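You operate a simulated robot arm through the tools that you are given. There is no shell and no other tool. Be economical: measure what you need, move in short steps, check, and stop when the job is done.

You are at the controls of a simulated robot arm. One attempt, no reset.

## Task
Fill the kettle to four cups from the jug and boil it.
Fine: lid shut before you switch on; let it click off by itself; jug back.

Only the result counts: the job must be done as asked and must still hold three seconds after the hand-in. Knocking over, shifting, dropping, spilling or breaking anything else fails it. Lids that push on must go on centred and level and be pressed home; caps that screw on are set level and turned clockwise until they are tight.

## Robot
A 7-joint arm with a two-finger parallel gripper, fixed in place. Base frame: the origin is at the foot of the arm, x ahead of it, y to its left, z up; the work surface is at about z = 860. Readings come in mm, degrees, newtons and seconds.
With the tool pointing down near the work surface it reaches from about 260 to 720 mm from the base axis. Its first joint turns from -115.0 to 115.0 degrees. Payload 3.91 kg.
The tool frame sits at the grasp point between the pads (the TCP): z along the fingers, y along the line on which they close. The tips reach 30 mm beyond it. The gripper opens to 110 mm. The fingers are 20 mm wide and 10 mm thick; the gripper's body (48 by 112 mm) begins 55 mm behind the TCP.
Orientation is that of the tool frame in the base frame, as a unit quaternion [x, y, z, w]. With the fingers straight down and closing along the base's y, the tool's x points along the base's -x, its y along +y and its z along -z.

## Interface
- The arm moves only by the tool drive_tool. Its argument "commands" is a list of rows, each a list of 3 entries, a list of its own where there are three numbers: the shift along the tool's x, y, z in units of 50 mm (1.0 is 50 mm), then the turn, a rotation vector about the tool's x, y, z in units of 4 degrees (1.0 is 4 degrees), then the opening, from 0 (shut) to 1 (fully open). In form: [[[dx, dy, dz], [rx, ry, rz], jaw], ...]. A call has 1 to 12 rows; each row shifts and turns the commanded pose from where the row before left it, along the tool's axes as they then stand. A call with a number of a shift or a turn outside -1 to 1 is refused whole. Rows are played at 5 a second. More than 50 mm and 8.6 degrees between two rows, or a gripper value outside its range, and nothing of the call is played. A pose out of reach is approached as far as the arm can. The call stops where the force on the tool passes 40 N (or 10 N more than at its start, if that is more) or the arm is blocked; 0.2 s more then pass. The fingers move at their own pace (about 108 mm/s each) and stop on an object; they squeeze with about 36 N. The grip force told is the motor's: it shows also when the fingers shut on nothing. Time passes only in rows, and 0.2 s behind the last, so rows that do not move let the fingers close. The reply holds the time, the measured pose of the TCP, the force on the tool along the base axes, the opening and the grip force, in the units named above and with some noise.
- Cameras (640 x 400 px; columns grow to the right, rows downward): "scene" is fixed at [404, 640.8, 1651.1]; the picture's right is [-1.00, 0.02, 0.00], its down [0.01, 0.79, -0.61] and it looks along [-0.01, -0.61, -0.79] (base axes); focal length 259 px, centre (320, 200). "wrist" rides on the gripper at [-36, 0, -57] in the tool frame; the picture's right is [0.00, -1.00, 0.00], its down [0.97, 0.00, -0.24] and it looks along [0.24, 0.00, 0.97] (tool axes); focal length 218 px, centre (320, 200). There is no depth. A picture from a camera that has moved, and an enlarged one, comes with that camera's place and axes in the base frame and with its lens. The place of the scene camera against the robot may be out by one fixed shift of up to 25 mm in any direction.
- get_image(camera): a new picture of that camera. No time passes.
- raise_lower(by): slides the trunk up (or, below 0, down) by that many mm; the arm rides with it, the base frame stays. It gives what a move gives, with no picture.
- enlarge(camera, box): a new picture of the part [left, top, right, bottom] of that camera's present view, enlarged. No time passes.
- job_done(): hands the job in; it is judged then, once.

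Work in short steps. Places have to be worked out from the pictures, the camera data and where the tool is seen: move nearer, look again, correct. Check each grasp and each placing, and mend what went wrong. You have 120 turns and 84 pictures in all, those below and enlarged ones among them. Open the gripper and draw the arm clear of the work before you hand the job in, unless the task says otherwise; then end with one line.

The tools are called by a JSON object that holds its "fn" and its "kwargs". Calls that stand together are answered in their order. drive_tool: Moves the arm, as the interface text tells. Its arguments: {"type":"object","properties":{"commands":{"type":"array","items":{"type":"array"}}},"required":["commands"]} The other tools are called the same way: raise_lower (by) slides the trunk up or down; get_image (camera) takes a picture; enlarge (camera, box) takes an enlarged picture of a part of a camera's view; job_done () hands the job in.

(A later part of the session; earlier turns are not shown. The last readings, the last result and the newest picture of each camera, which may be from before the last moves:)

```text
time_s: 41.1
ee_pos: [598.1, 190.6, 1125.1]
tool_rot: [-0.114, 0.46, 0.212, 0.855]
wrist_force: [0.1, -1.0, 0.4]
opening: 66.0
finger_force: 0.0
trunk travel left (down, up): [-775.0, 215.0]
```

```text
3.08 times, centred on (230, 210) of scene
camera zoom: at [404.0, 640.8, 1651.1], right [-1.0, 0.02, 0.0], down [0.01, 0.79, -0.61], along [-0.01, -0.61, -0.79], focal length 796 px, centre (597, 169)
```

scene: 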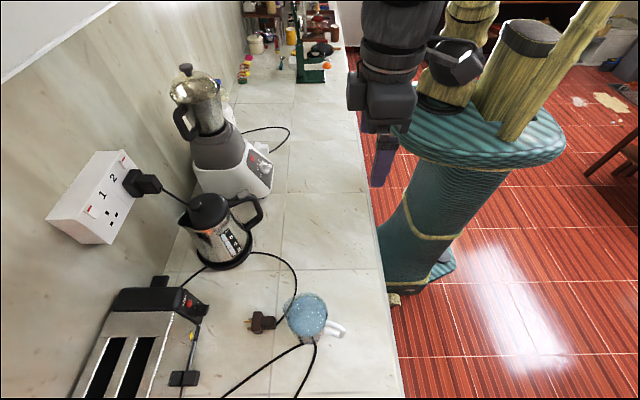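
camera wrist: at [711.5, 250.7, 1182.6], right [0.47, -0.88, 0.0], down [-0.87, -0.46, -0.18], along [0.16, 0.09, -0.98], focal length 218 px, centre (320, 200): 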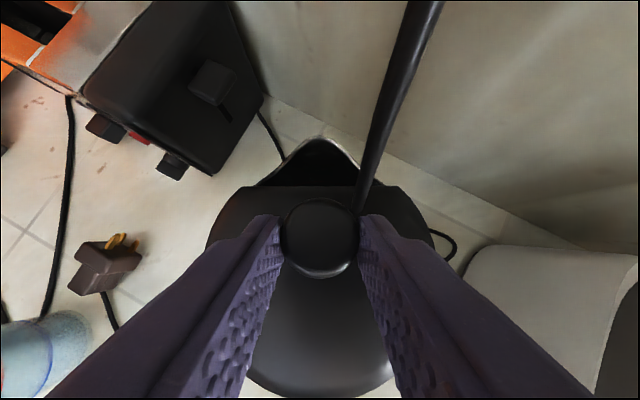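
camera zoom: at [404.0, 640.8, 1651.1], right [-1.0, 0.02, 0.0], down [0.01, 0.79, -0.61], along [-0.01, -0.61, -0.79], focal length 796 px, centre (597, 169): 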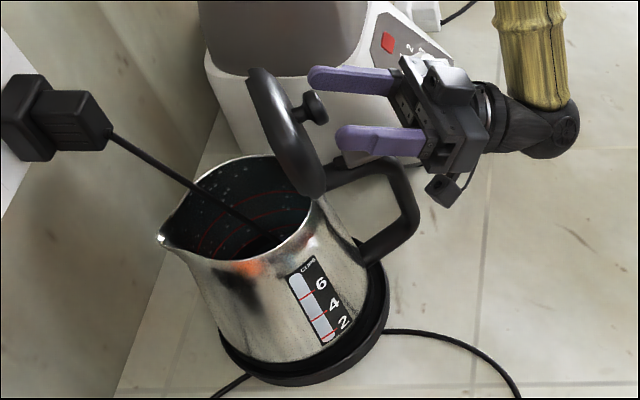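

The lid stays open. I'll back the gripper straight out and check that the paddle wasn't pressed.

{"fn": "drive_tool", "kwargs": {"commands": [[[-0.43, 0, -0.67], [0, 0, 0], 0.6], [[-0.43, 0, -0.67], [0, 0, 0], 0.6], [[-0.43, 0, -0.67], [0, 0, 0], 0.6]]}}

{"fn": "enlarge", "kwargs": {"camera": "scene", "box": [165, 145, 295, 275]}}

```text
time_s: 42.0
ee_pos: [490.4, 134.7, 1123.3]
tool_rot: [-0.115, 0.46, 0.214, 0.854]
wrist_force: [0.2, 0.4, -0.3]
opening: 66.1
finger_force: 0.0
trunk travel left (down, up): [-775.0, 215.0]
```

```text
3.08 times, centred on (230, 210) of scene
camera zoom: at [404.0, 640.8, 1651.1], right [-1.0, 0.02, 0.0], down [0.01, 0.79, -0.61], along [-0.01, -0.61, -0.79], focal length 796 px, centre (597, 169)
```

zoom: 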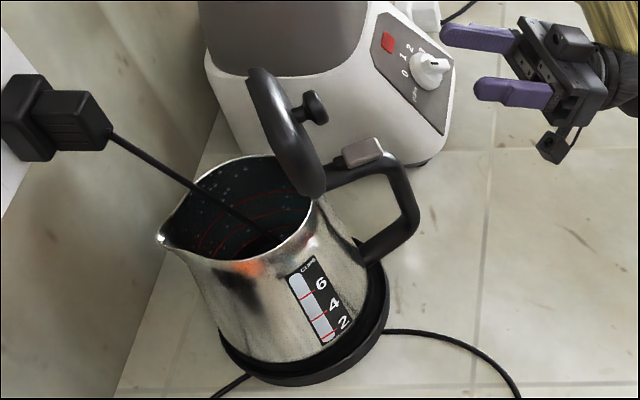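

Lid open, switch untouched, kettle seated. I'll reorient toward the jug: pitch down, then yaw toward its handle.

{"fn": "drive_tool", "kwargs": {"commands": [[[0, 0, 0], [0, 1, 0], 1], [[0, 0, 0], [0, 1, 0], 1], [[0, 0, 0], [0, 1, 0], 1], [[0, 0, 0], [0, 1, 0], 1], [[0, 0, 0], [0, 1, 0], 1], [[0, 0, 0], [0, 1, 0], 1], [[0, 0, 0], [0, 1, 0], 1], [[0, 0, 0], [0, 1, 0], 1], [[0, 0, 0], [0, 1, 0], 1], [[0, 0, 0], [0, 1, 0], 1], [[0, 0, 0], [0, 1, 0], 1], [[0, 0, 0], [0, 1, 0], 1]]}}

{"fn": "drive_tool", "kwargs": {"commands": [[[0, 0, 0], [0.966, 0, 0.259], 1], [[0, 0, 0], [0.966, 0, 0.259], 1], [[0, 0, 0], [0.966, 0, 0.259], 1], [[0, 0, 0], [0.966, 0, 0.259], 1], [[0, 0, 0], [0.966, 0, 0.259], 1], [[0, 0, 0], [0.966, 0, 0.259], 1], [[0, 0, 0], [0.966, 0, 0.259], 1], [[0, 0, 0], [0.966, 0, 0.259], 1], [[0, 0, 0], [0.966, 0, 0.259], 1], [[0, 0, 0], [0.966, 0, 0.259], 1], [[0, 0, 0], [0.966, 0, 0.259], 1]]}}

```text
time_s: 44.5
ee_pos: [512.8, 137.5, 1118.2]
tool_rot: [-0.192, 0.768, 0.148, 0.592]
wrist_force: [-0.2, 0.1, -0.7]
opening: 110.1
finger_force: 0.1
out of reach, approached as far as the arm can: row 6, 7, 8, 9
trunk travel left (down, up): [-775.0, 215.0]
```

```text
time_s: 47.0
ee_pos: [516.4, 138.8, 1117.2]
tool_rot: [0.112, 0.784, -0.083, 0.605]
wrist_force: [0.1, -0.1, 0.3]
opening: 110.0
finger_force: 0.0
out of reach, approached as far as the arm can: row 1
trunk travel left (down, up): [-775.0, 215.0]
```

{"fn": "drive_tool", "kwargs": {"commands": [[[0.179, 0.589, -0.667], [0, 0, 0], 1], [[0.179, 0.589, -0.667], [0, 0, 0], 1], [[0.179, 0.589, -0.667], [0, 0, 0], 1], [[0.179, 0.589, -0.667], [0, 0, 0], 1], [[0.179, 0.589, -0.667], [0, 0, 0], 1], [[0.179, 0.589, -0.667], [0, 0, 0], 1], [[0.179, 0.589, -0.667], [0, 0, 0], 1], [[0.179, 0.589, -0.667], [0, 0, 0], 1]]}}

{"fn": "get_image", "kwargs": {"camera": "wrist"}}

```text
time_s: 48.8
ee_pos: [315.9, 442.8, 1114.8]
tool_rot: [0.111, 0.784, -0.083, 0.606]
wrist_force: [-0.6, 0.0, -0.9]
opening: 110.1
finger_force: 0.1
trunk travel left (down, up): [-775.0, 215.0]
```

```text
43 pictures are left
camera wrist: at [271.5, 455.8, 1163.6], right [-0.28, -0.96, 0.0], down [-0.46, 0.13, -0.88], along [0.84, -0.24, -0.48], focal length 218 px, centre (320, 200)
```

wrist: 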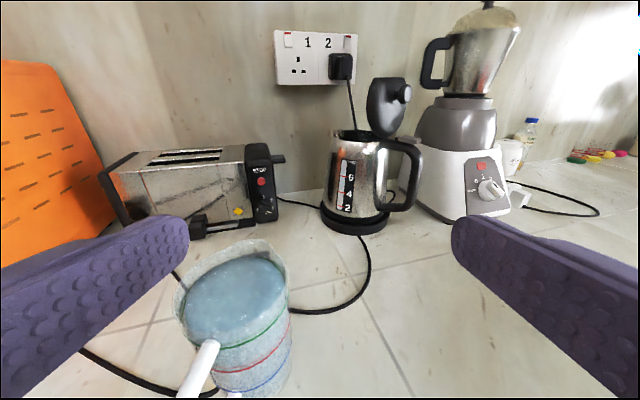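

The jug is full nearly to the brim, with its rim at about (423, 496, 985). I'll look straight down on it to get the handle direction exactly.

{"fn": "drive_tool", "kwargs": {"commands": [[[-0.247, 0.76, 0.344], [0, 0, 0], 1], [[-0.247, 0.76, 0.344], [0, 0, 0], 1], [[0, 0, 0], [0, 1, 0], 1], [[0, 0, 0], [0, 1, 0], 1], [[0, 0, 0], [0, 1, 0], 1], [[0, 0, 0], [0, 1, 0], 1], [[0, 0, 0], [0, 1, 0], 1], [[0, 0, 0], [0, 1, 0], 1], [[0, 0, 0], [0, 1, 0], 1], [[0, 0, 0], [0, 1, 0], 1], [[0, 0, 0], [0, 1, 0], 1], [[0, 0, 0], [0, 1, 0], 1]]}}

{"fn": "drive_tool", "kwargs": {"commands": [[[0, 0, 0], [0, 1, 0], 1], [[0, 0, 0], [0, 1, 0], 1], [[0, 0, 0], [0, 1, 0], 1], [[0, 0, 0], [0, 1, 0], 1], [[0, 0, 0], [0, 1, 0], 1]]}}

{"fn": "get_image", "kwargs": {"camera": "wrist"}}

```text
time_s: 51.4
ee_pos: [375.8, 502.2, 1132.2]
tool_rot: [0.133, 0.944, -0.039, 0.299]
wrist_force: [-0.2, -0.4, 0.7]
opening: 110.2
finger_force: 0.1
trunk travel left (down, up): [-775.0, 215.0]
```

```text
time_s: 52.5
ee_pos: [376.2, 501.8, 1132.5]
tool_rot: [0.139, 0.981, -0.016, 0.131]
wrist_force: [0.4, 0.2, -0.1]
opening: 110.2
finger_force: 0.0
trunk travel left (down, up): [-775.0, 215.0]
```

```text
42 pictures are left
camera wrist: at [394.6, 496.6, 1197.4], right [-0.28, -0.96, 0.0], down [-0.96, 0.28, -0.02], along [0.02, 0.0, -1.0], focal length 218 px, centre (320, 200)
```

wrist: 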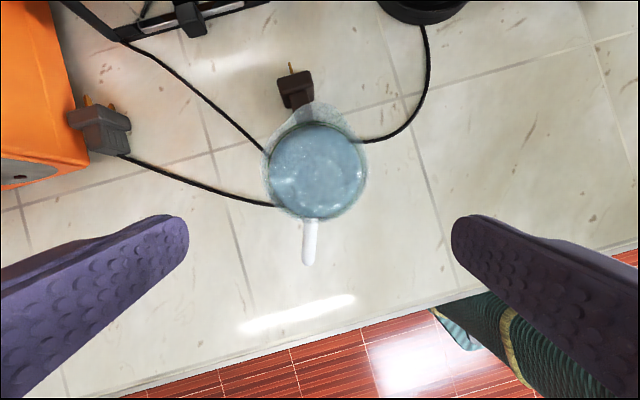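

The handle points along (−0.92, 0.39) from jug centre (428, 492). I'll back off in line with it and bring the tool horizontal for a side view.

{"fn": "drive_tool", "kwargs": {"commands": [[[0, 0, 0], [0.195, 0, 0.72], 1], [[0, 0, 0], [0.195, 0, 0.72], 1], [[0.88, 0.07, -0.24], [0, 0, 0], 1], [[0.88, 0.07, -0.24], [0, 0, 0], 1], [[0.88, 0.07, -0.24], [0, 0, 0], 1], [[0, 0, 0], [0, -1, 0], 1], [[0, 0, 0], [0, -1, 0], 1], [[0, 0, 0], [0, -1, 0], 1], [[0, 0, 0], [0, -1, 0], 1], [[0, 0, 0], [0, -1, 0], 1], [[0, 0, 0], [0, -1, 0], 1], [[0, 0, 0], [0, -1, 0], 1]]}}

{"fn": "drive_tool", "kwargs": {"commands": [[[0, 0, 0], [0, -1, 0], 1], [[0, 0, 0], [0, -1, 0], 1], [[0, 0, 0], [0, -1, 0], 1], [[0, 0, 0], [0, -1, 0], 1], [[0, 0, 0], [0, -1, 0], 1], [[0, 0, 0], [0, -1, 0], 1], [[0, 0, 0], [0, -1, 0], 1], [[0, 0, 0], [0, -1, 0], 1]]}}

{"fn": "raise_lower", "kwargs": {"by": -120}}

{"fn": "get_image", "kwargs": {"camera": "wrist"}}

```text
time_s: 55.1
ee_pos: [252.0, 563.5, 1130.9]
tool_rot: [0.177, 0.912, -0.068, 0.363]
wrist_force: [0.8, 0.5, 0.3]
opening: 109.9
finger_force: 0.0
trunk travel left (down, up): [-775.0, 215.0]
```

```text
time_s: 57.0
ee_pos: [252.5, 563.8, 1132.0]
tool_rot: [0.152, 0.777, -0.114, 0.6]
wrist_force: [0.3, 0.2, -0.6]
opening: 110.1
finger_force: 0.1
trunk travel left (down, up): [-775.0, 215.0]
```

```text
time_s: 58.5
ee_pos: [252.6, 563.3, 1012.9]
tool_rot: [0.152, 0.777, -0.114, 0.6]
wrist_force: [0.0, 0.5, -0.3]
opening: 109.9
finger_force: 0.0
trunk travel left (down, up): [-655.0, 335.0]
```

```text
41 pictures are left
camera wrist: at [209.9, 580.5, 1062.0], right [-0.37, -0.93, -0.01], down [-0.44, 0.18, -0.88], along [0.82, -0.33, -0.48], focal length 218 px, centre (320, 200)
```

wrist: 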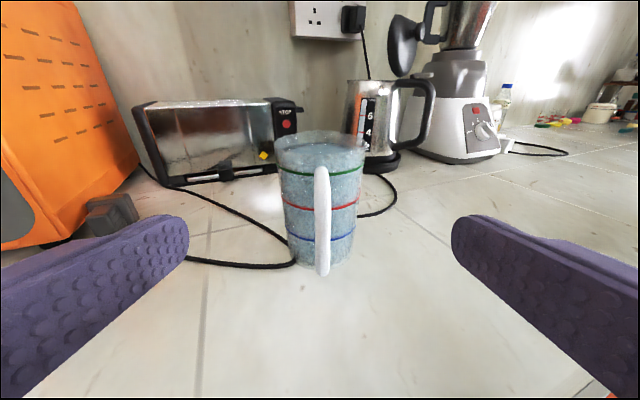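

The handle is dead centre. It spans roughly z 905–985 with its bar about 90 mm from the jug axis. I'll level the tool, lower to z≈943 and advance around the handle with the jaws open.

{"fn": "drive_tool", "kwargs": {"commands": [[[0, 0, 0], [0, -1, 0], 1], [[0, 0, 0], [0, -1, 0], 1], [[0, 0, 0], [0, -1, 0], 1], [[0, 0, 0], [0, -0.7, 0], 1], [[0.7, -0.01, 0], [0, 0, 0], 0.7], [[0.7, -0.01, 0], [0, 0, 0], 0.7], [[0, 0, 0.8], [0, 0, 0], 0.7]]}}

{"fn": "get_image", "kwargs": {"camera": "wrist"}}

```text
time_s: 60.0
ee_pos: [282.2, 550.3, 940.5]
tool_rot: [0.134, 0.695, -0.13, 0.694]
wrist_force: [-35.9, 19.4, 7.6]
opening: 77.0
finger_force: 0.0
trunk travel left (down, up): [-655.0, 335.0]
```

```text
40 pictures are left
camera wrist: at [229.7, 571.0, 977.1], right [-0.37, -0.93, -0.01], down [-0.22, 0.1, -0.97], along [0.9, -0.35, -0.24], focal length 218 px, centre (320, 200)
```

wrist: 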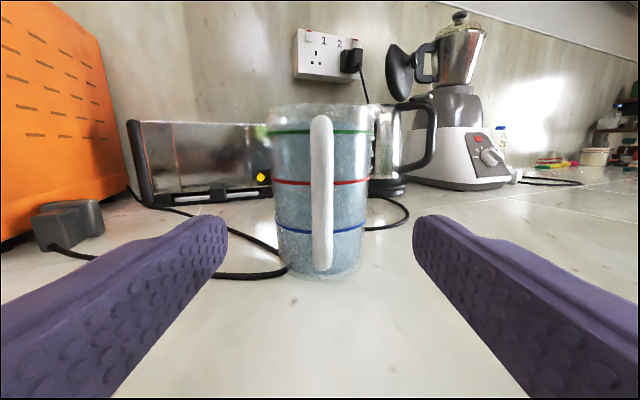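

Something behind the hand touched (likely the forearm on the counter edge, since the trunk is low). I'll back out, raise the trunk, and come down from a higher shoulder.

{"fn": "drive_tool", "kwargs": {"commands": [[[0, 0, -0.4], [0, 0, 0], 0.7], [[0, 0, -0.3], [0, 0, 0], 0.7]]}}

{"fn": "raise_lower", "kwargs": {"by": 220}}

{"fn": "drive_tool", "kwargs": {"commands": [[[0.9, 0, 0], [0, 0, 0], 0.7], [[0.9, 0, 0], [0, 0, 0], 0.7], [[0.9, 0, 0], [0, 0, 0], 0.7], [[0.9, 0, 0], [0, 0, 0], 0.7]]}}

{"fn": "get_image", "kwargs": {"camera": "scene"}}

```text
time_s: 60.6
ee_pos: [257.1, 560.3, 941.0]
tool_rot: [0.137, 0.693, -0.133, 0.696]
wrist_force: [0.9, -0.2, 0.4]
opening: 77.0
finger_force: 0.1
trunk travel left (down, up): [-655.0, 335.0]
```

```text
time_s: 63.0
ee_pos: [256.4, 560.3, 1161.0]
tool_rot: [0.137, 0.693, -0.133, 0.695]
wrist_force: [-0.4, -0.6, 0.9]
opening: 77.0
finger_force: 0.0
trunk travel left (down, up): [-875.0, 115.0]
```

```text
time_s: 64.0
ee_pos: [274.2, 580.7, 1046.9]
tool_rot: [0.181, 0.692, -0.105, 0.691]
wrist_force: [-0.2, -0.6, 0.0]
opening: 77.2
finger_force: 0.0
trunk travel left (down, up): [-875.0, 115.0]
```

```text
39 pictures are left
```

scene: 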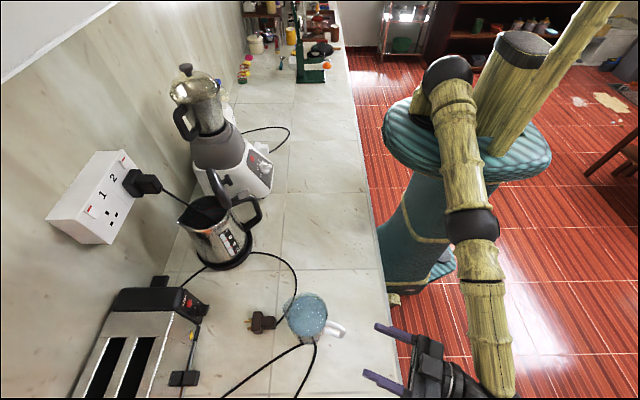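

With the shoulder that high the arm can't hold the tool level here, as the pose drifted. I'll use a 60° pitch with an intermediate trunk height instead: restore orientation, then drop the trunk.

{"fn": "drive_tool", "kwargs": {"commands": [[[0, 0, 0], [0, 0.9, -0.2], 0.7], [[0, 0, 0], [0, 0.9, -0.2], 0.7], [[0, 0, 0], [0, 0.9, -0.2], 0.7], [[0, 0, 0], [0, 0.9, -0.2], 0.7], [[0, 0, 0], [0, 0.9, -0.2], 0.7], [[0, 0, 0], [0, 0.9, -0.2], 0.7], [[0, 0, 0], [0, 0.9, -0.2], 0.7], [[0, 0, 0], [0, 0.9, -0.2], 0.7]]}}

{"fn": "raise_lower", "kwargs": {"by": -60}}

```text
time_s: 65.8
ee_pos: [257.1, 559.7, 980.9]
tool_rot: [0.126, 0.852, -0.133, 0.491]
wrist_force: [0.0, -0.8, 0.3]
opening: 77.1
finger_force: 0.1
trunk travel left (down, up): [-875.0, 115.0]
```

```text
time_s: 66.8
ee_pos: [257.6, 560.6, 921.3]
tool_rot: [0.126, 0.851, -0.133, 0.492]
wrist_force: [-0.4, -0.4, -0.1]
opening: 76.9
finger_force: 0.2
trunk travel left (down, up): [-815.0, 175.0]
```

{"fn": "drive_tool", "kwargs": {"commands": [[[-0.21, 0, -0.12], [0, 0, 0.79], 0.7], [[-0.21, 0, -0.12], [0, 0, 0.79], 0.7]]}}

{"fn": "get_image", "kwargs": {"camera": "wrist"}}

```text
time_s: 67.4
ee_pos: [255.0, 562.6, 947.2]
tool_rot: [0.174, 0.843, -0.105, 0.499]
wrist_force: [0.1, -0.1, 0.2]
opening: 77.1
finger_force: 0.0
trunk travel left (down, up): [-815.0, 175.0]
```

```text
38 pictures are left
camera wrist: at [226.2, 576.2, 1006.0], right [-0.4, -0.92, 0.0], down [-0.62, 0.27, -0.74], along [0.67, -0.3, -0.68], focal length 218 px, centre (320, 200)
```

wrist: 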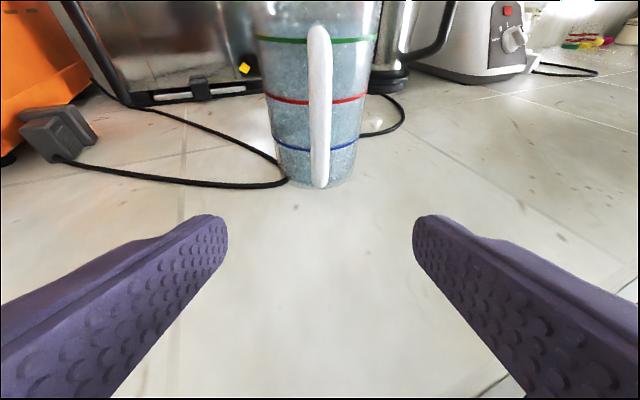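

Aligned again. I'll advance 94 mm horizontally at z≈947.

{"fn": "drive_tool", "kwargs": {"commands": [[[-0.225, 0, 0.41], [0, 0, 0], 0.7], [[-0.225, 0, 0.41], [0, 0, 0], 0.7], [[-0.225, 0, 0.41], [0, 0, 0], 0.7], [[-0.225, 0, 0.41], [0, 0, 0], 0.7]]}}

{"fn": "get_image", "kwargs": {"camera": "wrist"}}

```text
time_s: 68.4
ee_pos: [347.4, 526.4, 946.0]
tool_rot: [0.173, 0.843, -0.105, 0.499]
wrist_force: [0.0, 0.6, 1.4]
opening: 76.8
finger_force: 0.0
trunk travel left (down, up): [-815.0, 175.0]
```

```text
37 pictures are left
camera wrist: at [315.4, 539.7, 1005.7], right [-0.4, -0.92, 0.01], down [-0.62, 0.27, -0.74], along [0.67, -0.3, -0.68], focal length 218 px, centre (320, 200)
```

wrist: 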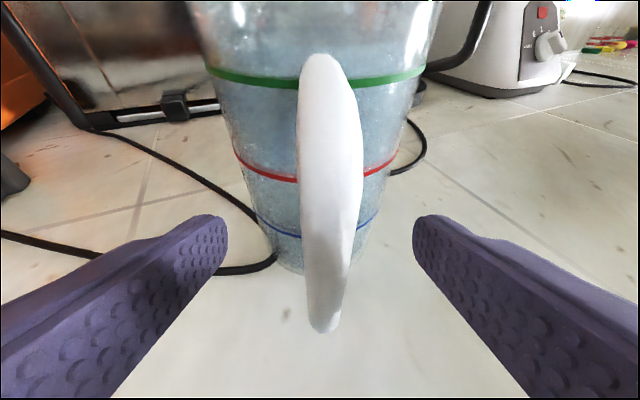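

The handle lies between the pads. I'll shift 2 mm right and close.

{"fn": "drive_tool", "kwargs": {"commands": [[[0, -0.05, 0], [0, 0, 0], 0.4], [[0, 0, 0], [0, 0, 0], 0], [[0, 0, 0], [0, 0, 0], 0], [[0, 0, 0], [0, 0, 0], 0]]}}

{"fn": "get_image", "kwargs": {"camera": "wrist"}}

```text
time_s: 69.4
ee_pos: [343.3, 523.2, 946.6]
tool_rot: [0.173, 0.842, -0.106, 0.499]
wrist_force: [2.0, -1.2, 0.3]
opening: 12.0
finger_force: 35.9
trunk travel left (down, up): [-815.0, 175.0]
```

```text
36 pictures are left
camera wrist: at [313.3, 537.1, 1005.7], right [-0.4, -0.92, 0.01], down [-0.62, 0.27, -0.74], along [0.67, -0.3, -0.68], focal length 218 px, centre (320, 200)
```

wrist: 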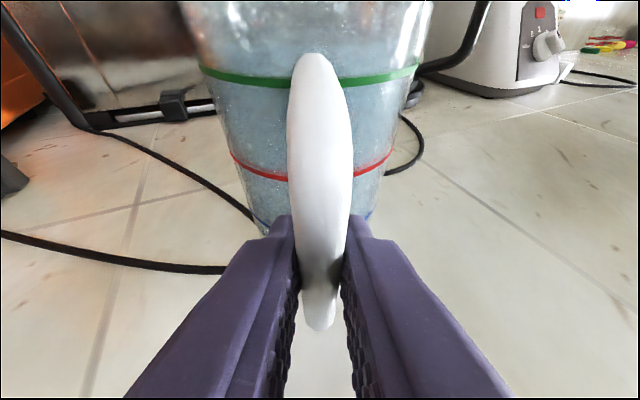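

Gripped at 12 mm. I'll test-lift by 8 mm and check the jug stays level in the grip.

{"fn": "drive_tool", "kwargs": {"commands": [[[-0.07, 0, -0.04], [0, 0, 0], 0], [[-0.07, 0, -0.04], [0, 0, 0], 0], [[0, 0, 0], [0, 0, 0], 0]]}}

{"fn": "enlarge", "kwargs": {"camera": "scene", "box": [250, 270, 400, 380]}}

{"fn": "get_image", "kwargs": {"camera": "wrist"}}

```text
time_s: 70.2
ee_pos: [342.3, 524.2, 953.7]
tool_rot: [0.173, 0.842, -0.106, 0.499]
wrist_force: [-0.8, 0.1, -9.5]
opening: 12.8
finger_force: 36.3
trunk travel left (down, up): [-815.0, 175.0]
```

```text
3.64 times, centred on (325, 325) of scene
camera zoom: at [404.0, 640.8, 1651.1], right [-1.0, 0.02, 0.0], down [0.01, 0.79, -0.61], along [-0.01, -0.61, -0.79], focal length 940 px, centre (302, -254)
```

zoom: 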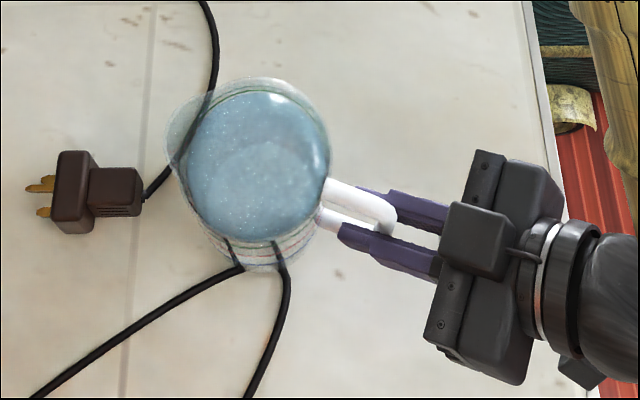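

```text
34 pictures are left
camera wrist: at [313.2, 537.6, 1012.9], right [-0.4, -0.92, 0.01], down [-0.62, 0.26, -0.74], along [0.67, -0.3, -0.68], focal length 218 px, centre (320, 200)
```

wrist: 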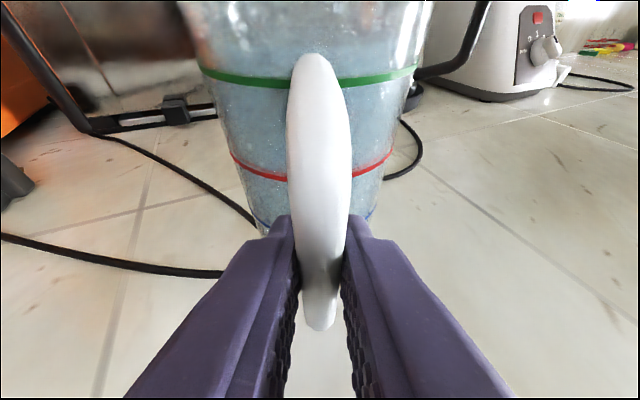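

The jug is held rigidly and is clear of the counter (~1 kg). I'll raise the trunk 100 mm, then carry it smoothly toward the left-front of the kettle.

{"fn": "raise_lower", "kwargs": {"by": 100}}

{"fn": "drive_tool", "kwargs": {"commands": [[[-0.1, -0.02, 0.18], [0, 0, 0], 0], [[-0.2, -0.04, 0.37], [0, 0, 0], 0], [[-0.25, -0.05, 0.46], [0, 0, 0], 0], [[-0.25, -0.05, 0.46], [0, 0, 0], 0], [[-0.25, -0.05, 0.46], [0, 0, 0], 0], [[-0.25, -0.05, 0.46], [0, 0, 0], 0], [[-0.25, -0.05, 0.46], [0, 0, 0], 0], [[-0.25, -0.05, 0.46], [0, 0, 0], 0], [[-0.24, -0.05, 0.44], [0, 0, 0], 0], [[-0.13, -0.02, 0.23], [0, 0, 0], 0], [[-0.05, -0.01, 0.1], [0, 0, 0], 0]]}}

{"fn": "drive_tool", "kwargs": {"commands": [[[0, 0, 0], [0.4, 0, 0.22], 0], [[0, 0, 0], [0.62, 0, 0.34], 0], [[0, 0, 0], [0.75, 0, 0.41], 0], [[0, 0, 0], [0.75, 0, 0.41], 0], [[0, 0, 0], [0.65, 0, 0.36], 0], [[0, 0, 0], [0.4, 0, 0.22], 0], [[0, 0, 0], [0.17, 0, 0.09], 0]]}}

{"fn": "get_image", "kwargs": {"camera": "scene"}}

{"fn": "get_image", "kwargs": {"camera": "wrist"}}

```text
time_s: 71.5
ee_pos: [341.7, 524.4, 1054.2]
tool_rot: [0.172, 0.843, -0.105, 0.5]
wrist_force: [-1.1, -0.2, -9.6]
opening: 12.1
finger_force: 36.6
trunk travel left (down, up): [-915.0, 75.0]
```

```text
time_s: 73.9
ee_pos: [547.3, 412.6, 1052.6]
tool_rot: [0.172, 0.843, -0.106, 0.498]
wrist_force: [0.8, -0.5, -8.9]
opening: 12.1
finger_force: 36.0
trunk travel left (down, up): [-915.0, 75.0]
```

```text
time_s: 75.5
ee_pos: [545.6, 411.4, 1053.8]
tool_rot: [0.297, 0.807, -0.179, 0.477]
wrist_force: [-0.3, 0.1, -9.2]
opening: 12.6
finger_force: 35.6
trunk travel left (down, up): [-915.0, 75.0]
```

```text
33 pictures are left
```

scene: 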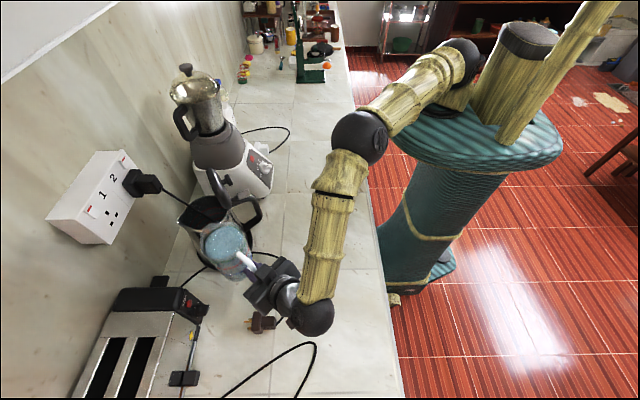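

```text
32 pictures are left
camera wrist: at [522.4, 433.2, 1112.3], right [-0.65, -0.76, 0.01], down [-0.52, 0.44, -0.74], along [0.56, -0.48, -0.68], focal length 218 px, centre (320, 200)
```

wrist: 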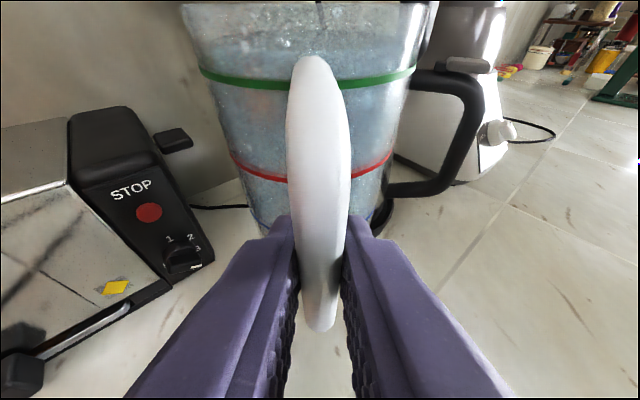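

Good and level. I'll zoom in on the scene view to judge the lip versus the kettle mouth.

{"fn": "enlarge", "kwargs": {"camera": "scene", "box": [165, 160, 305, 300]}}

```text
2.86 times, centred on (235, 230) of scene
camera zoom: at [404.0, 640.8, 1651.1], right [-1.0, 0.02, 0.0], down [0.01, 0.79, -0.61], along [-0.01, -0.61, -0.79], focal length 739 px, centre (563, 114)
```

zoom: 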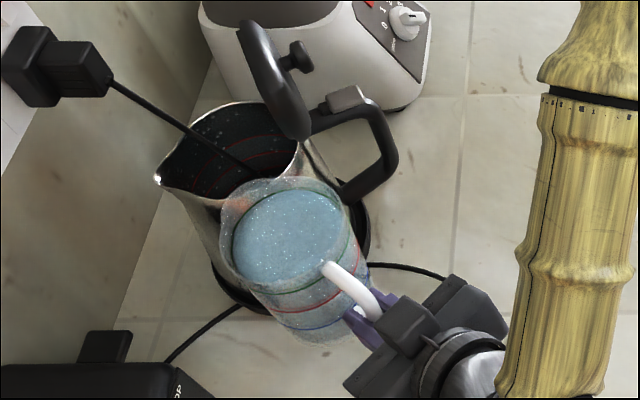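

The lip (≈(662, 317, 1099)) is about 25 mm short of the kettle rim. I'll pre-tilt 8° about the lip, still below the pour angle, then ease the lip over the mouth.

{"fn": "drive_tool", "kwargs": {"commands": [[[-0.08, 0, -0.076], [0, 0.5, 0], 0], [[-0.08, 0, -0.076], [0, 0.5, 0], 0], [[-0.08, 0, -0.076], [0, 0.5, 0], 0], [[-0.08, 0, -0.076], [0, 0.5, 0], 0], [[-0.1, 0, 0.137], [0, 0, 0], 0], [[-0.1, 0, 0.137], [0, 0, 0], 0], [[-0.1, 0, 0.137], [0, 0, 0], 0], [[-0.1, 0, 0.137], [0, 0, 0], 0]]}}

{"fn": "enlarge", "kwargs": {"camera": "scene", "box": [165, 160, 305, 300]}}

```text
time_s: 77.3
ee_pos: [569.2, 394.5, 1074.3]
tool_rot: [0.307, 0.839, -0.158, 0.421]
wrist_force: [0.5, -0.5, -8.4]
opening: 12.4
finger_force: 35.7
trunk travel left (down, up): [-915.0, 75.0]
```

```text
2.86 times, centred on (235, 230) of scene
camera zoom: at [404.0, 640.8, 1651.1], right [-1.0, 0.02, 0.0], down [0.01, 0.79, -0.61], along [-0.01, -0.61, -0.79], focal length 739 px, centre (563, 114)
```

zoom: 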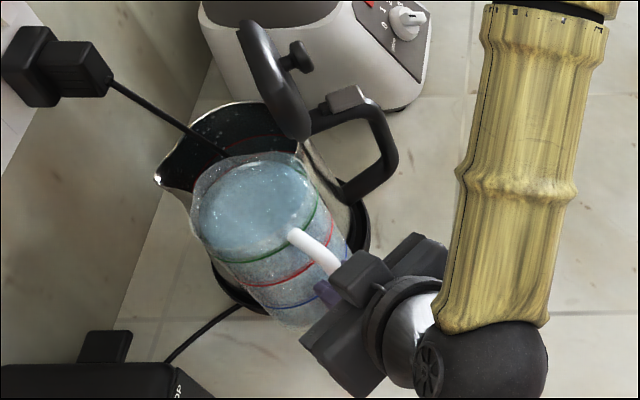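

{"fn": "enlarge", "kwargs": {"camera": "scene", "box": [190, 175, 270, 255]}}

```text
5.00 times, centred on (230, 215) of scene
camera zoom: at [404.0, 640.8, 1651.1], right [-1.0, 0.02, 0.0], down [0.01, 0.79, -0.61], along [-0.01, -0.61, -0.79], focal length 1293 px, centre (770, 125)
```

zoom: 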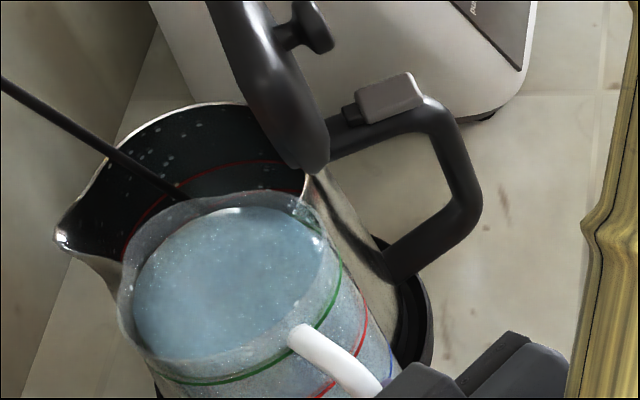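

From the ray geometry, the lip is at the rim's edge, about 52 mm from the mouth centre, and heading too close to the edge. I'll yaw 12° about the lip, tilt to 12°, and shift 14 mm inward to aim across the mouth while clearing the open lid.

{"fn": "drive_tool", "kwargs": {"commands": [[[0, 0.108, 0], [0.401, 0, 0.299], 0], [[0, 0.108, 0], [0.401, 0, 0.299], 0], [[0, 0.108, 0], [0.401, 0, 0.299], 0], [[0, 0.108, 0], [0.401, 0, 0.299], 0], [[0, 0.108, 0], [0.401, 0, 0.299], 0], [[0, 0.108, 0], [0.401, 0, 0.299], 0], [[-0.08, 0, -0.076], [0, 0.5, 0], 0], [[-0.08, 0, -0.076], [0, 0.5, 0], 0], [[-0.065, -0.1, 0.076], [0, 0, 0], 0], [[-0.065, -0.1, 0.076], [0, 0, 0], 0]]}}

{"fn": "enlarge", "kwargs": {"camera": "scene", "box": [190, 175, 270, 255]}}

```text
time_s: 79.5
ee_pos: [586.8, 397.8, 1087.1]
tool_rot: [0.4, 0.815, -0.187, 0.375]
wrist_force: [-0.3, 2.1, -9.8]
opening: 12.5
finger_force: 36.3
out of reach, approached as far as the arm can: row 6
trunk travel left (down, up): [-915.0, 75.0]
```

```text
5.00 times, centred on (230, 215) of scene
camera zoom: at [404.0, 640.8, 1651.1], right [-1.0, 0.02, 0.0], down [0.01, 0.79, -0.61], along [-0.01, -0.61, -0.79], focal length 1293 px, centre (770, 125)
```

zoom: 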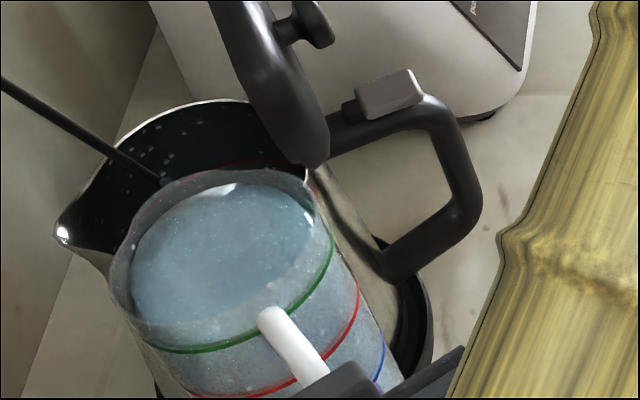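

The lip is now over the mouth, about 36 mm from centre and aimed across it. I'll tilt gently about the lip to 18° and watch.

{"fn": "drive_tool", "kwargs": {"commands": [[[-0.08, 0, -0.076], [0, 0.5, 0], 0], [[-0.08, 0, -0.076], [0, 0.5, 0], 0], [[-0.08, 0, -0.076], [0, 0.5, 0], 0], [[0, 0, 0], [0, 0, 0], 0], [[0, 0, 0], [0, 0, 0], 0]]}}

{"fn": "enlarge", "kwargs": {"camera": "scene", "box": [180, 175, 270, 275]}}

```text
time_s: 80.7
ee_pos: [588.0, 397.2, 1104.5]
tool_rot: [0.41, 0.834, -0.165, 0.331]
wrist_force: [-0.8, 0.1, -9.2]
opening: 12.5
finger_force: 35.7
trunk travel left (down, up): [-915.0, 75.0]
```

```text
4.00 times, centred on (225, 225) of scene
camera zoom: at [404.0, 640.8, 1651.1], right [-1.0, 0.02, 0.0], down [0.01, 0.79, -0.61], along [-0.01, -0.61, -0.79], focal length 1034 px, centre (700, 100)
```

zoom: 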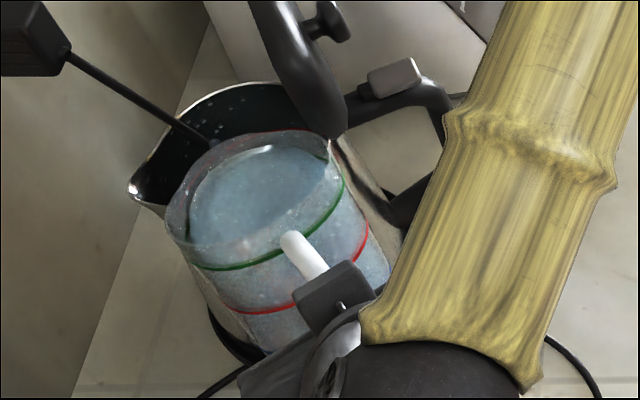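

Nothing pours yet, and the force is clean. I'll tilt further to about 26°.

{"fn": "drive_tool", "kwargs": {"commands": [[[-0.08, 0, -0.076], [0, 0.5, 0], 0], [[-0.08, 0, -0.076], [0, 0.5, 0], 0], [[-0.08, 0, -0.076], [0, 0.5, 0], 0], [[-0.08, 0, -0.076], [0, 0.5, 0], 0], [[0, 0, 0], [0, 0, 0], 0], [[0, 0, 0], [0, 0, 0], 0]]}}

{"fn": "enlarge", "kwargs": {"camera": "scene", "box": [180, 175, 270, 275]}}

```text
time_s: 82.1
ee_pos: [588.2, 395.4, 1125.9]
tool_rot: [0.421, 0.855, -0.136, 0.271]
wrist_force: [0.3, -0.4, -7.9]
opening: 12.3
finger_force: 36.3
trunk travel left (down, up): [-915.0, 75.0]
```

```text
4.00 times, centred on (225, 225) of scene
camera zoom: at [404.0, 640.8, 1651.1], right [-1.0, 0.02, 0.0], down [0.01, 0.79, -0.61], along [-0.01, -0.61, -0.79], focal length 1034 px, centre (700, 100)
```

zoom: 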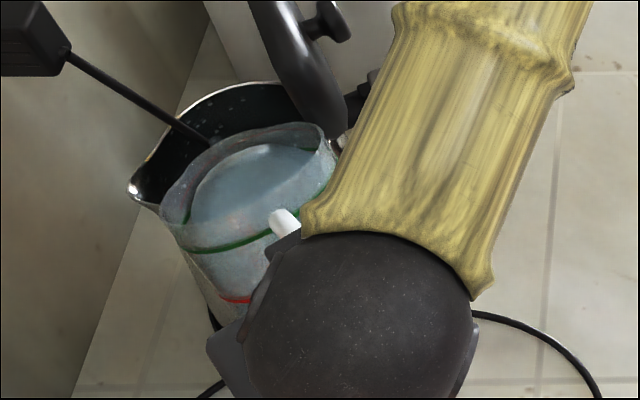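

Force dropped from 9.3 to 7.9 N, so water may be running. I'll hold a moment and re-read.

{"fn": "drive_tool", "kwargs": {"commands": [[[0, 0, 0], [0, 0, 0], 0], [[0, 0, 0], [0, 0, 0], 0], [[0, 0, 0], [0, 0, 0], 0], [[0, 0, 0], [0, 0, 0], 0]]}}

{"fn": "drive_tool", "kwargs": {"commands": [[[0, 0, 0], [0, 0, 0], 0]]}}

{"fn": "enlarge", "kwargs": {"camera": "scene", "box": [195, 185, 245, 235]}}

```text
time_s: 83.1
ee_pos: [589.2, 395.7, 1125.3]
tool_rot: [0.421, 0.855, -0.136, 0.271]
wrist_force: [0.2, -0.5, -8.3]
opening: 12.7
finger_force: 36.3
trunk travel left (down, up): [-915.0, 75.0]
```

```text
time_s: 83.5
ee_pos: [589.0, 395.6, 1124.0]
tool_rot: [0.421, 0.855, -0.137, 0.271]
wrist_force: [0.7, -1.0, -8.0]
opening: 12.1
finger_force: 36.0
trunk travel left (down, up): [-915.0, 75.0]
```

```text
8.00 times, centred on (220, 210) of scene
camera zoom: at [404.0, 640.8, 1651.1], right [-1.0, 0.02, 0.0], down [0.01, 0.79, -0.61], along [-0.01, -0.61, -0.79], focal length 2068 px, centre (1120, 120)
```

zoom: 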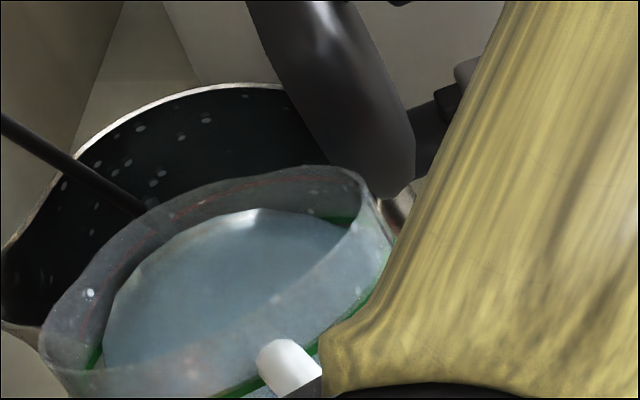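

About 130 g has gone and the surface is settled at the lip. I'll tilt further to about 38°.

{"fn": "drive_tool", "kwargs": {"commands": [[[-0.08, 0, -0.076], [0, 0.5, 0], 0], [[-0.08, 0, -0.076], [0, 0.5, 0], 0], [[-0.08, 0, -0.076], [0, 0.5, 0], 0], [[-0.08, 0, -0.076], [0, 0.5, 0], 0], [[-0.08, 0, -0.076], [0, 0.5, 0], 0], [[-0.08, 0, -0.076], [0, 0.5, 0], 0], [[0, 0, 0], [0, 0, 0], 0], [[0, 0, 0], [0, 0, 0], 0], [[0, 0, 0], [0, 0, 0], 0], [[0, 0, 0], [0, 0, 0], 0]]}}

{"fn": "enlarge", "kwargs": {"camera": "scene", "box": [180, 175, 270, 275]}}

```text
time_s: 85.7
ee_pos: [593.7, 388.9, 1156.8]
tool_rot: [0.432, 0.879, -0.092, 0.181]
wrist_force: [0.5, -0.1, -6.7]
opening: 12.3
finger_force: 36.3
trunk travel left (down, up): [-915.0, 75.0]
```

```text
4.00 times, centred on (225, 225) of scene
camera zoom: at [404.0, 640.8, 1651.1], right [-1.0, 0.02, 0.0], down [0.01, 0.79, -0.61], along [-0.01, -0.61, -0.79], focal length 1034 px, centre (700, 100)
```

zoom: 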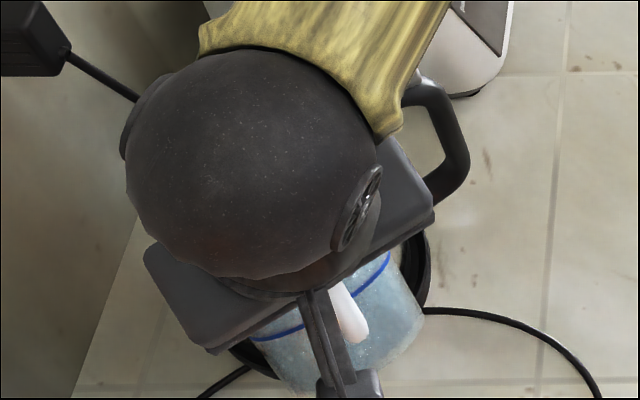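

About 270 g has been poured and the counter below looks dry. I'll untilt, retreat along the approach line and read the gauge.

{"fn": "drive_tool", "kwargs": {"commands": [[[0.139, 0, 0.151], [0, -0.9375, 0], 0], [[0.139, 0, 0.151], [0, -0.9375, 0], 0], [[0.139, 0, 0.151], [0, -0.9375, 0], 0], [[0.139, 0, 0.151], [0, -0.9375, 0], 0], [[0.139, 0, 0.151], [0, -0.9375, 0], 0], [[0.139, 0, 0.151], [0, -0.9375, 0], 0], [[0.139, 0, 0.151], [0, -0.9375, 0], 0], [[0.139, 0, 0.151], [0, -0.9375, 0], 0], [[0.22, 0, -0.3], [0, 0, 0], 0], [[0.44, 0, -0.59], [0, 0, 0], 0], [[0.44, 0, -0.59], [0, 0, 0], 0], [[0.22, 0, -0.3], [0, 0, 0], 0]]}}

{"fn": "enlarge", "kwargs": {"camera": "scene", "box": [180, 175, 280, 275]}}

```text
time_s: 88.3
ee_pos: [510.0, 467.7, 1084.6]
tool_rot: [0.393, 0.802, -0.201, 0.403]
wrist_force: [0.1, 0.1, -6.4]
opening: 12.2
finger_force: 35.7
out of reach, approached as far as the arm can: row 11, 12
trunk travel left (down, up): [-915.0, 75.0]
```

```text
4.00 times, centred on (230, 225) of scene
camera zoom: at [404.0, 640.8, 1651.1], right [-1.0, 0.02, 0.0], down [0.01, 0.79, -0.61], along [-0.01, -0.61, -0.79], focal length 1034 px, centre (680, 100)
```

zoom: 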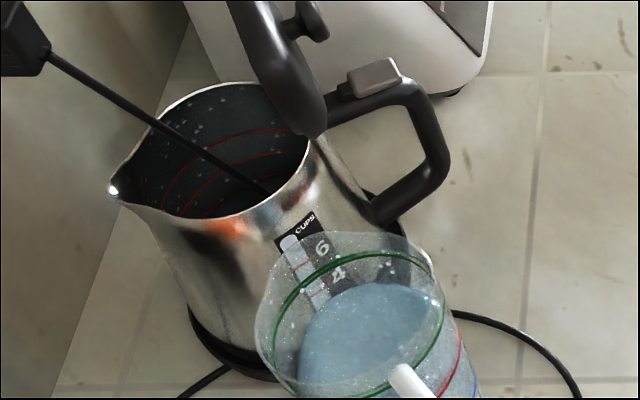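

{"fn": "drive_tool", "kwargs": {"commands": [[[0, -0.4, 0], [0, 0, 0], 0], [[0, -0.7, 0], [0, 0, 0], 0], [[0, -0.5, 0], [0, 0, 0], 0]]}}

{"fn": "enlarge", "kwargs": {"camera": "scene", "box": [205, 210, 265, 260]}}

```text
time_s: 89.1
ee_pos: [448.6, 416.1, 1086.1]
tool_rot: [0.395, 0.801, -0.2, 0.403]
wrist_force: [0.2, -0.2, -6.3]
opening: 12.3
finger_force: 36.0
trunk travel left (down, up): [-915.0, 75.0]
```

```text
8.00 times, centred on (235, 235) of scene
camera zoom: at [404.0, 640.8, 1651.1], right [-1.0, 0.02, 0.0], down [0.01, 0.79, -0.61], along [-0.01, -0.61, -0.79], focal length 2068 px, centre (1000, -80)
```

zoom: 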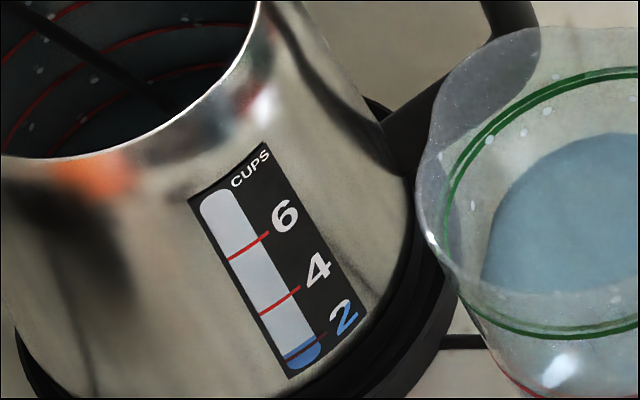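

The gauge reads about 2 cups after ~310 g lost, so roughly 150 g per cup. I need about 290 g more, which means a force reading of about 3.5 N. I'll return, pre-tilting to 20° (safe now) before moving in.

{"fn": "drive_tool", "kwargs": {"commands": [[[0, 0.4, 0], [0, 0, 0], 0], [[0, 0.7, 0], [0, 0, 0], 0], [[0, 0.5, 0], [0, 0, 0], 0], [[-0.159, 0, -0.15], [0, 1, 0], 0], [[-0.159, 0, -0.15], [0, 1, 0], 0], [[-0.159, 0, -0.15], [0, 1, 0], 0], [[-0.333, 0, 0.293], [0, 0, 0], 0], [[-0.5, 0, 0.44], [0, 0, 0], 0], [[-0.5, 0, 0.44], [0, 0, 0], 0], [[-0.333, 0, 0.293], [0, 0, 0], 0]]}}

{"fn": "enlarge", "kwargs": {"camera": "scene", "box": [180, 175, 270, 275]}}

```text
time_s: 91.3
ee_pos: [578.0, 378.3, 1117.0]
tool_rot: [0.412, 0.84, -0.157, 0.316]
wrist_force: [-1.2, 4.0, -7.6]
opening: 12.4
finger_force: 36.4
trunk travel left (down, up): [-915.0, 75.0]
```

```text
4.00 times, centred on (225, 225) of scene
camera zoom: at [404.0, 640.8, 1651.1], right [-1.0, 0.02, 0.0], down [0.01, 0.79, -0.61], along [-0.01, -0.61, -0.79], focal length 1034 px, centre (700, 100)
```

zoom: 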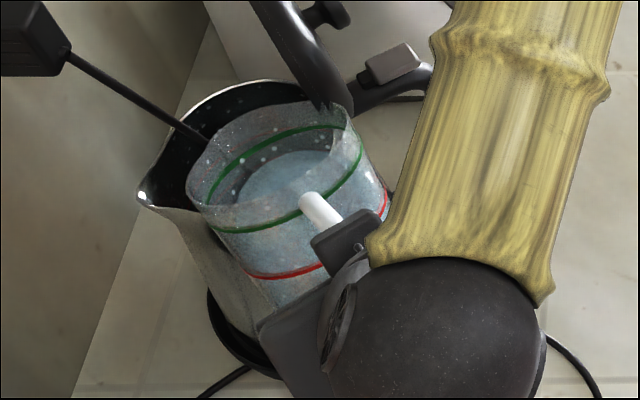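

The return is about 20 mm off (the earlier reach limit clipped the pose) and the jug nudges the lid and kettle. I'll correct back to the earlier pour line immediately.

{"fn": "drive_tool", "kwargs": {"commands": [[[0.1, 0.2, -0.02], [0, 0, 0], 0], [[0.1, 0.19, -0.02], [0, 0, 0], 0], [[0, 0, 0], [0, 0, 0], 0]]}}

{"fn": "enlarge", "kwargs": {"camera": "scene", "box": [180, 175, 270, 275]}}

```text
time_s: 92.1
ee_pos: [587.8, 398.3, 1113.3]
tool_rot: [0.413, 0.839, -0.158, 0.316]
wrist_force: [-0.5, -0.4, -6.2]
opening: 12.5
finger_force: 36.0
trunk travel left (down, up): [-915.0, 75.0]
```

```text
4.00 times, centred on (225, 225) of scene
camera zoom: at [404.0, 640.8, 1651.1], right [-1.0, 0.02, 0.0], down [0.01, 0.79, -0.61], along [-0.01, -0.61, -0.79], focal length 1034 px, centre (700, 100)
```

zoom: 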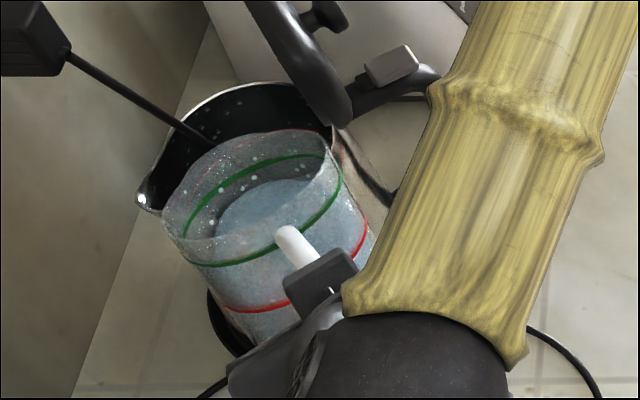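

Contact is gone. The kettle turned by a few degrees on its base but looks seated. I'll continue tilting about the lip.

{"fn": "drive_tool", "kwargs": {"commands": [[[-0.119, 0, -0.113], [0, 0.75, 0], 0], [[-0.119, 0, -0.113], [0, 0.75, 0], 0], [[-0.119, 0, -0.113], [0, 0.75, 0], 0], [[-0.119, 0, -0.113], [0, 0.75, 0], 0], [[-0.119, 0, -0.113], [0, 0.75, 0], 0], [[-0.119, 0, -0.113], [0, 0.75, 0], 0], [[-0.08, 0, -0.076], [0, 0.5, 0], 0], [[-0.08, 0, -0.076], [0, 0.5, 0], 0], [[0, 0, 0], [0, 0, 0], 0], [[0, 0, 0], [0, 0, 0], 0], [[0, 0, 0], [0, 0, 0], 0]]}}

{"fn": "enlarge", "kwargs": {"camera": "scene", "box": [170, 165, 290, 285]}}

```text
time_s: 94.5
ee_pos: [599.2, 387.1, 1171.0]
tool_rot: [0.436, 0.884, -0.077, 0.149]
wrist_force: [0.3, 0.5, -5.8]
opening: 12.8
finger_force: 36.1
trunk travel left (down, up): [-915.0, 75.0]
```

```text
3.33 times, centred on (230, 225) of scene
camera zoom: at [404.0, 640.8, 1651.1], right [-1.0, 0.02, 0.0], down [0.01, 0.79, -0.61], along [-0.01, -0.61, -0.79], focal length 862 px, centre (620, 117)
```

zoom: 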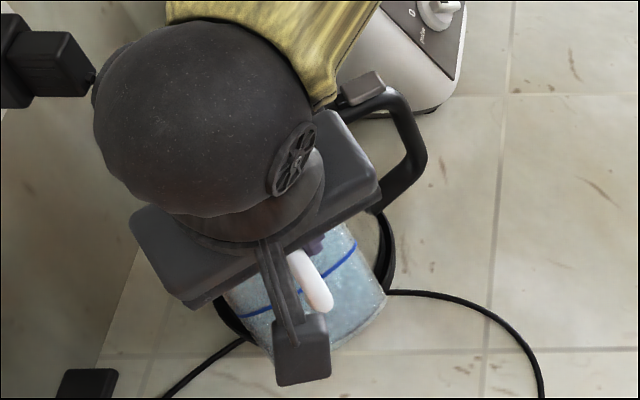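

{"fn": "drive_tool", "kwargs": {"commands": [[[-0.08, 0, -0.076], [0, 0.5, 0], 0], [[-0.08, 0, -0.076], [0, 0.5, 0], 0], [[-0.08, 0, -0.076], [0, 0.5, 0], 0], [[-0.08, 0, -0.076], [0, 0.5, 0], 0], [[0, 0, 0], [0, 0, 0], 0], [[0, 0, 0], [0, 0, 0], 0], [[0, 0, 0], [0, 0, 0], 0]]}}

{"fn": "drive_tool", "kwargs": {"commands": [[[0, 0, 0], [0, 0, 0], 0], [[0, 0, 0], [0, 0, 0], 0]]}}

```text
time_s: 96.1
ee_pos: [604.9, 377.6, 1189.6]
tool_rot: [0.439, 0.893, -0.046, 0.088]
wrist_force: [-0.7, 0.3, -5.7]
opening: 12.2
finger_force: 35.9
trunk travel left (down, up): [-915.0, 75.0]
```

```text
time_s: 96.7
ee_pos: [605.4, 377.2, 1190.8]
tool_rot: [0.44, 0.893, -0.046, 0.088]
wrist_force: [0.3, -0.4, -4.4]
opening: 12.2
finger_force: 36.4
trunk travel left (down, up): [-915.0, 75.0]
```

{"fn": "drive_tool", "kwargs": {"commands": [[[-0.08, 0, -0.076], [0, 0.5, 0], 0], [[-0.08, 0, -0.076], [0, 0.5, 0], 0], [[-0.08, 0, -0.076], [0, 0.5, 0], 0], [[0, 0, 0], [0, 0, 0], 0], [[0, 0, 0], [0, 0, 0], 0], [[0, 0, 0], [0, 0, 0], 0], [[0, 0, 0], [0, 0, 0], 0], [[0, 0, 0], [0, 0, 0], 0]]}}

{"fn": "drive_tool", "kwargs": {"commands": [[[0, 0, 0], [0, 0, 0], 0]]}}

{"fn": "drive_tool", "kwargs": {"commands": [[[0, 0, 0], [0, 0, 0], 0]]}}

```text
time_s: 98.5
ee_pos: [611.9, 370.5, 1204.5]
tool_rot: [0.441, 0.896, -0.023, 0.042]
wrist_force: [0.2, 0.2, -4.8]
opening: 12.3
finger_force: 36.4
trunk travel left (down, up): [-915.0, 75.0]
```

```text
time_s: 98.9
ee_pos: [611.7, 371.6, 1204.1]
tool_rot: [0.441, 0.896, -0.022, 0.042]
wrist_force: [-0.4, 0.1, -4.0]
opening: 12.4
finger_force: 36.3
trunk travel left (down, up): [-915.0, 75.0]
```

```text
time_s: 99.3
ee_pos: [610.6, 369.9, 1204.3]
tool_rot: [0.441, 0.896, -0.023, 0.042]
wrist_force: [-0.2, 0.5, -3.9]
opening: 12.5
finger_force: 36.5
trunk travel left (down, up): [-915.0, 75.0]
```

About 4.2 N now. One small further tilt (4°), then I'll read the gauge.

{"fn": "drive_tool", "kwargs": {"commands": [[[-0.08, 0, -0.076], [0, 0.5, 0], 0], [[-0.08, 0, -0.076], [0, 0.5, 0], 0], [[0, 0, 0], [0, 0, 0], 0], [[0, 0, 0], [0, 0, 0], 0], [[0, 0, 0], [0, 0, 0], 0], [[0, 0, 0], [0, 0, 0], 0]]}}

{"fn": "drive_tool", "kwargs": {"commands": [[[0, 0, 0], [0, 0, 0], 0]]}}

{"fn": "drive_tool", "kwargs": {"commands": [[[0, 0, 0], [0, 0, 0], 0]]}}

```text
time_s: 100.7
ee_pos: [614.7, 363.2, 1212.1]
tool_rot: [0.442, 0.897, -0.006, 0.01]
wrist_force: [-0.2, 0.2, -3.6]
opening: 12.3
finger_force: 35.5
trunk travel left (down, up): [-915.0, 75.0]
```

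```text
time_s: 101.1
ee_pos: [616.0, 363.5, 1212.8]
tool_rot: [0.442, 0.897, -0.007, 0.01]
wrist_force: [-0.1, -0.4, -3.5]
opening: 12.3
finger_force: 35.7
trunk travel left (down, up): [-915.0, 75.0]
```

```text
time_s: 101.5
ee_pos: [614.9, 363.8, 1212.0]
tool_rot: [0.442, 0.897, -0.007, 0.011]
wrist_force: [0.3, -0.9, -2.4]
opening: 12.3
finger_force: 36.3
trunk travel left (down, up): [-915.0, 75.0]
```

About 3.3 N, so I'll stop here: untilt about the lip and retreat.

{"fn": "drive_tool", "kwargs": {"commands": [[[0.148, 0, 0.161], [0, -1, 0], 0], [[0.148, 0, 0.161], [0, -1, 0], 0], [[0.148, 0, 0.161], [0, -1, 0], 0], [[0.148, 0, 0.161], [0, -1, 0], 0], [[0.148, 0, 0.161], [0, -1, 0], 0], [[0.148, 0, 0.161], [0, -1, 0], 0], [[0.148, 0, 0.161], [0, -1, 0], 0], [[0.148, 0, 0.161], [0, -1, 0], 0], [[0.148, 0, 0.161], [0, -1, 0], 0], [[0.148, 0, 0.161], [0, -1, 0], 0], [[0.525, 0, -0.46], [0, 0, 0], 0], [[0.525, 0, -0.46], [0, 0, 0], 0]]}}

{"fn": "drive_tool", "kwargs": {"commands": [[[0, -0.5, 0], [0, 0, 0], 0], [[0, -0.8, 0], [0, 0, 0], 0], [[0, -0.6, 0], [0, 0, 0], 0]]}}

{"fn": "enlarge", "kwargs": {"camera": "scene", "box": [180, 180, 280, 270]}}

```text
time_s: 104.1
ee_pos: [546.1, 451.2, 1112.3]
tool_rot: [0.413, 0.839, -0.159, 0.317]
wrist_force: [-1.1, 0.1, -2.9]
opening: 12.4
finger_force: 35.8
trunk travel left (down, up): [-915.0, 75.0]
```

```text
time_s: 104.9
ee_pos: [470.4, 391.5, 1112.8]
tool_rot: [0.412, 0.84, -0.157, 0.316]
wrist_force: [0.1, 0.0, -3.0]
opening: 12.4
finger_force: 35.4
trunk travel left (down, up): [-915.0, 75.0]
```

```text
4.44 times, centred on (230, 225) of scene
camera zoom: at [404.0, 640.8, 1651.1], right [-1.0, 0.02, 0.0], down [0.01, 0.79, -0.61], along [-0.01, -0.61, -0.79], focal length 1149 px, centre (720, 89)
```

zoom: 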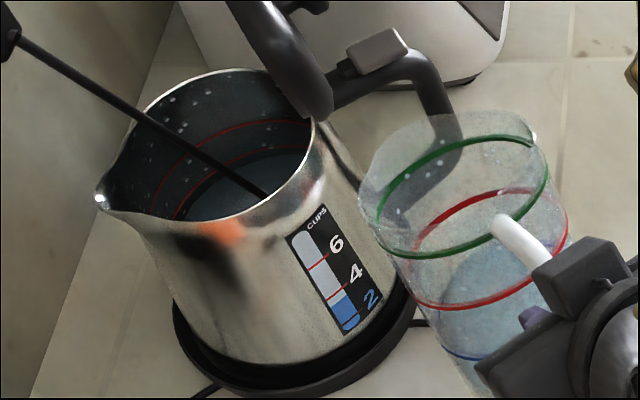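

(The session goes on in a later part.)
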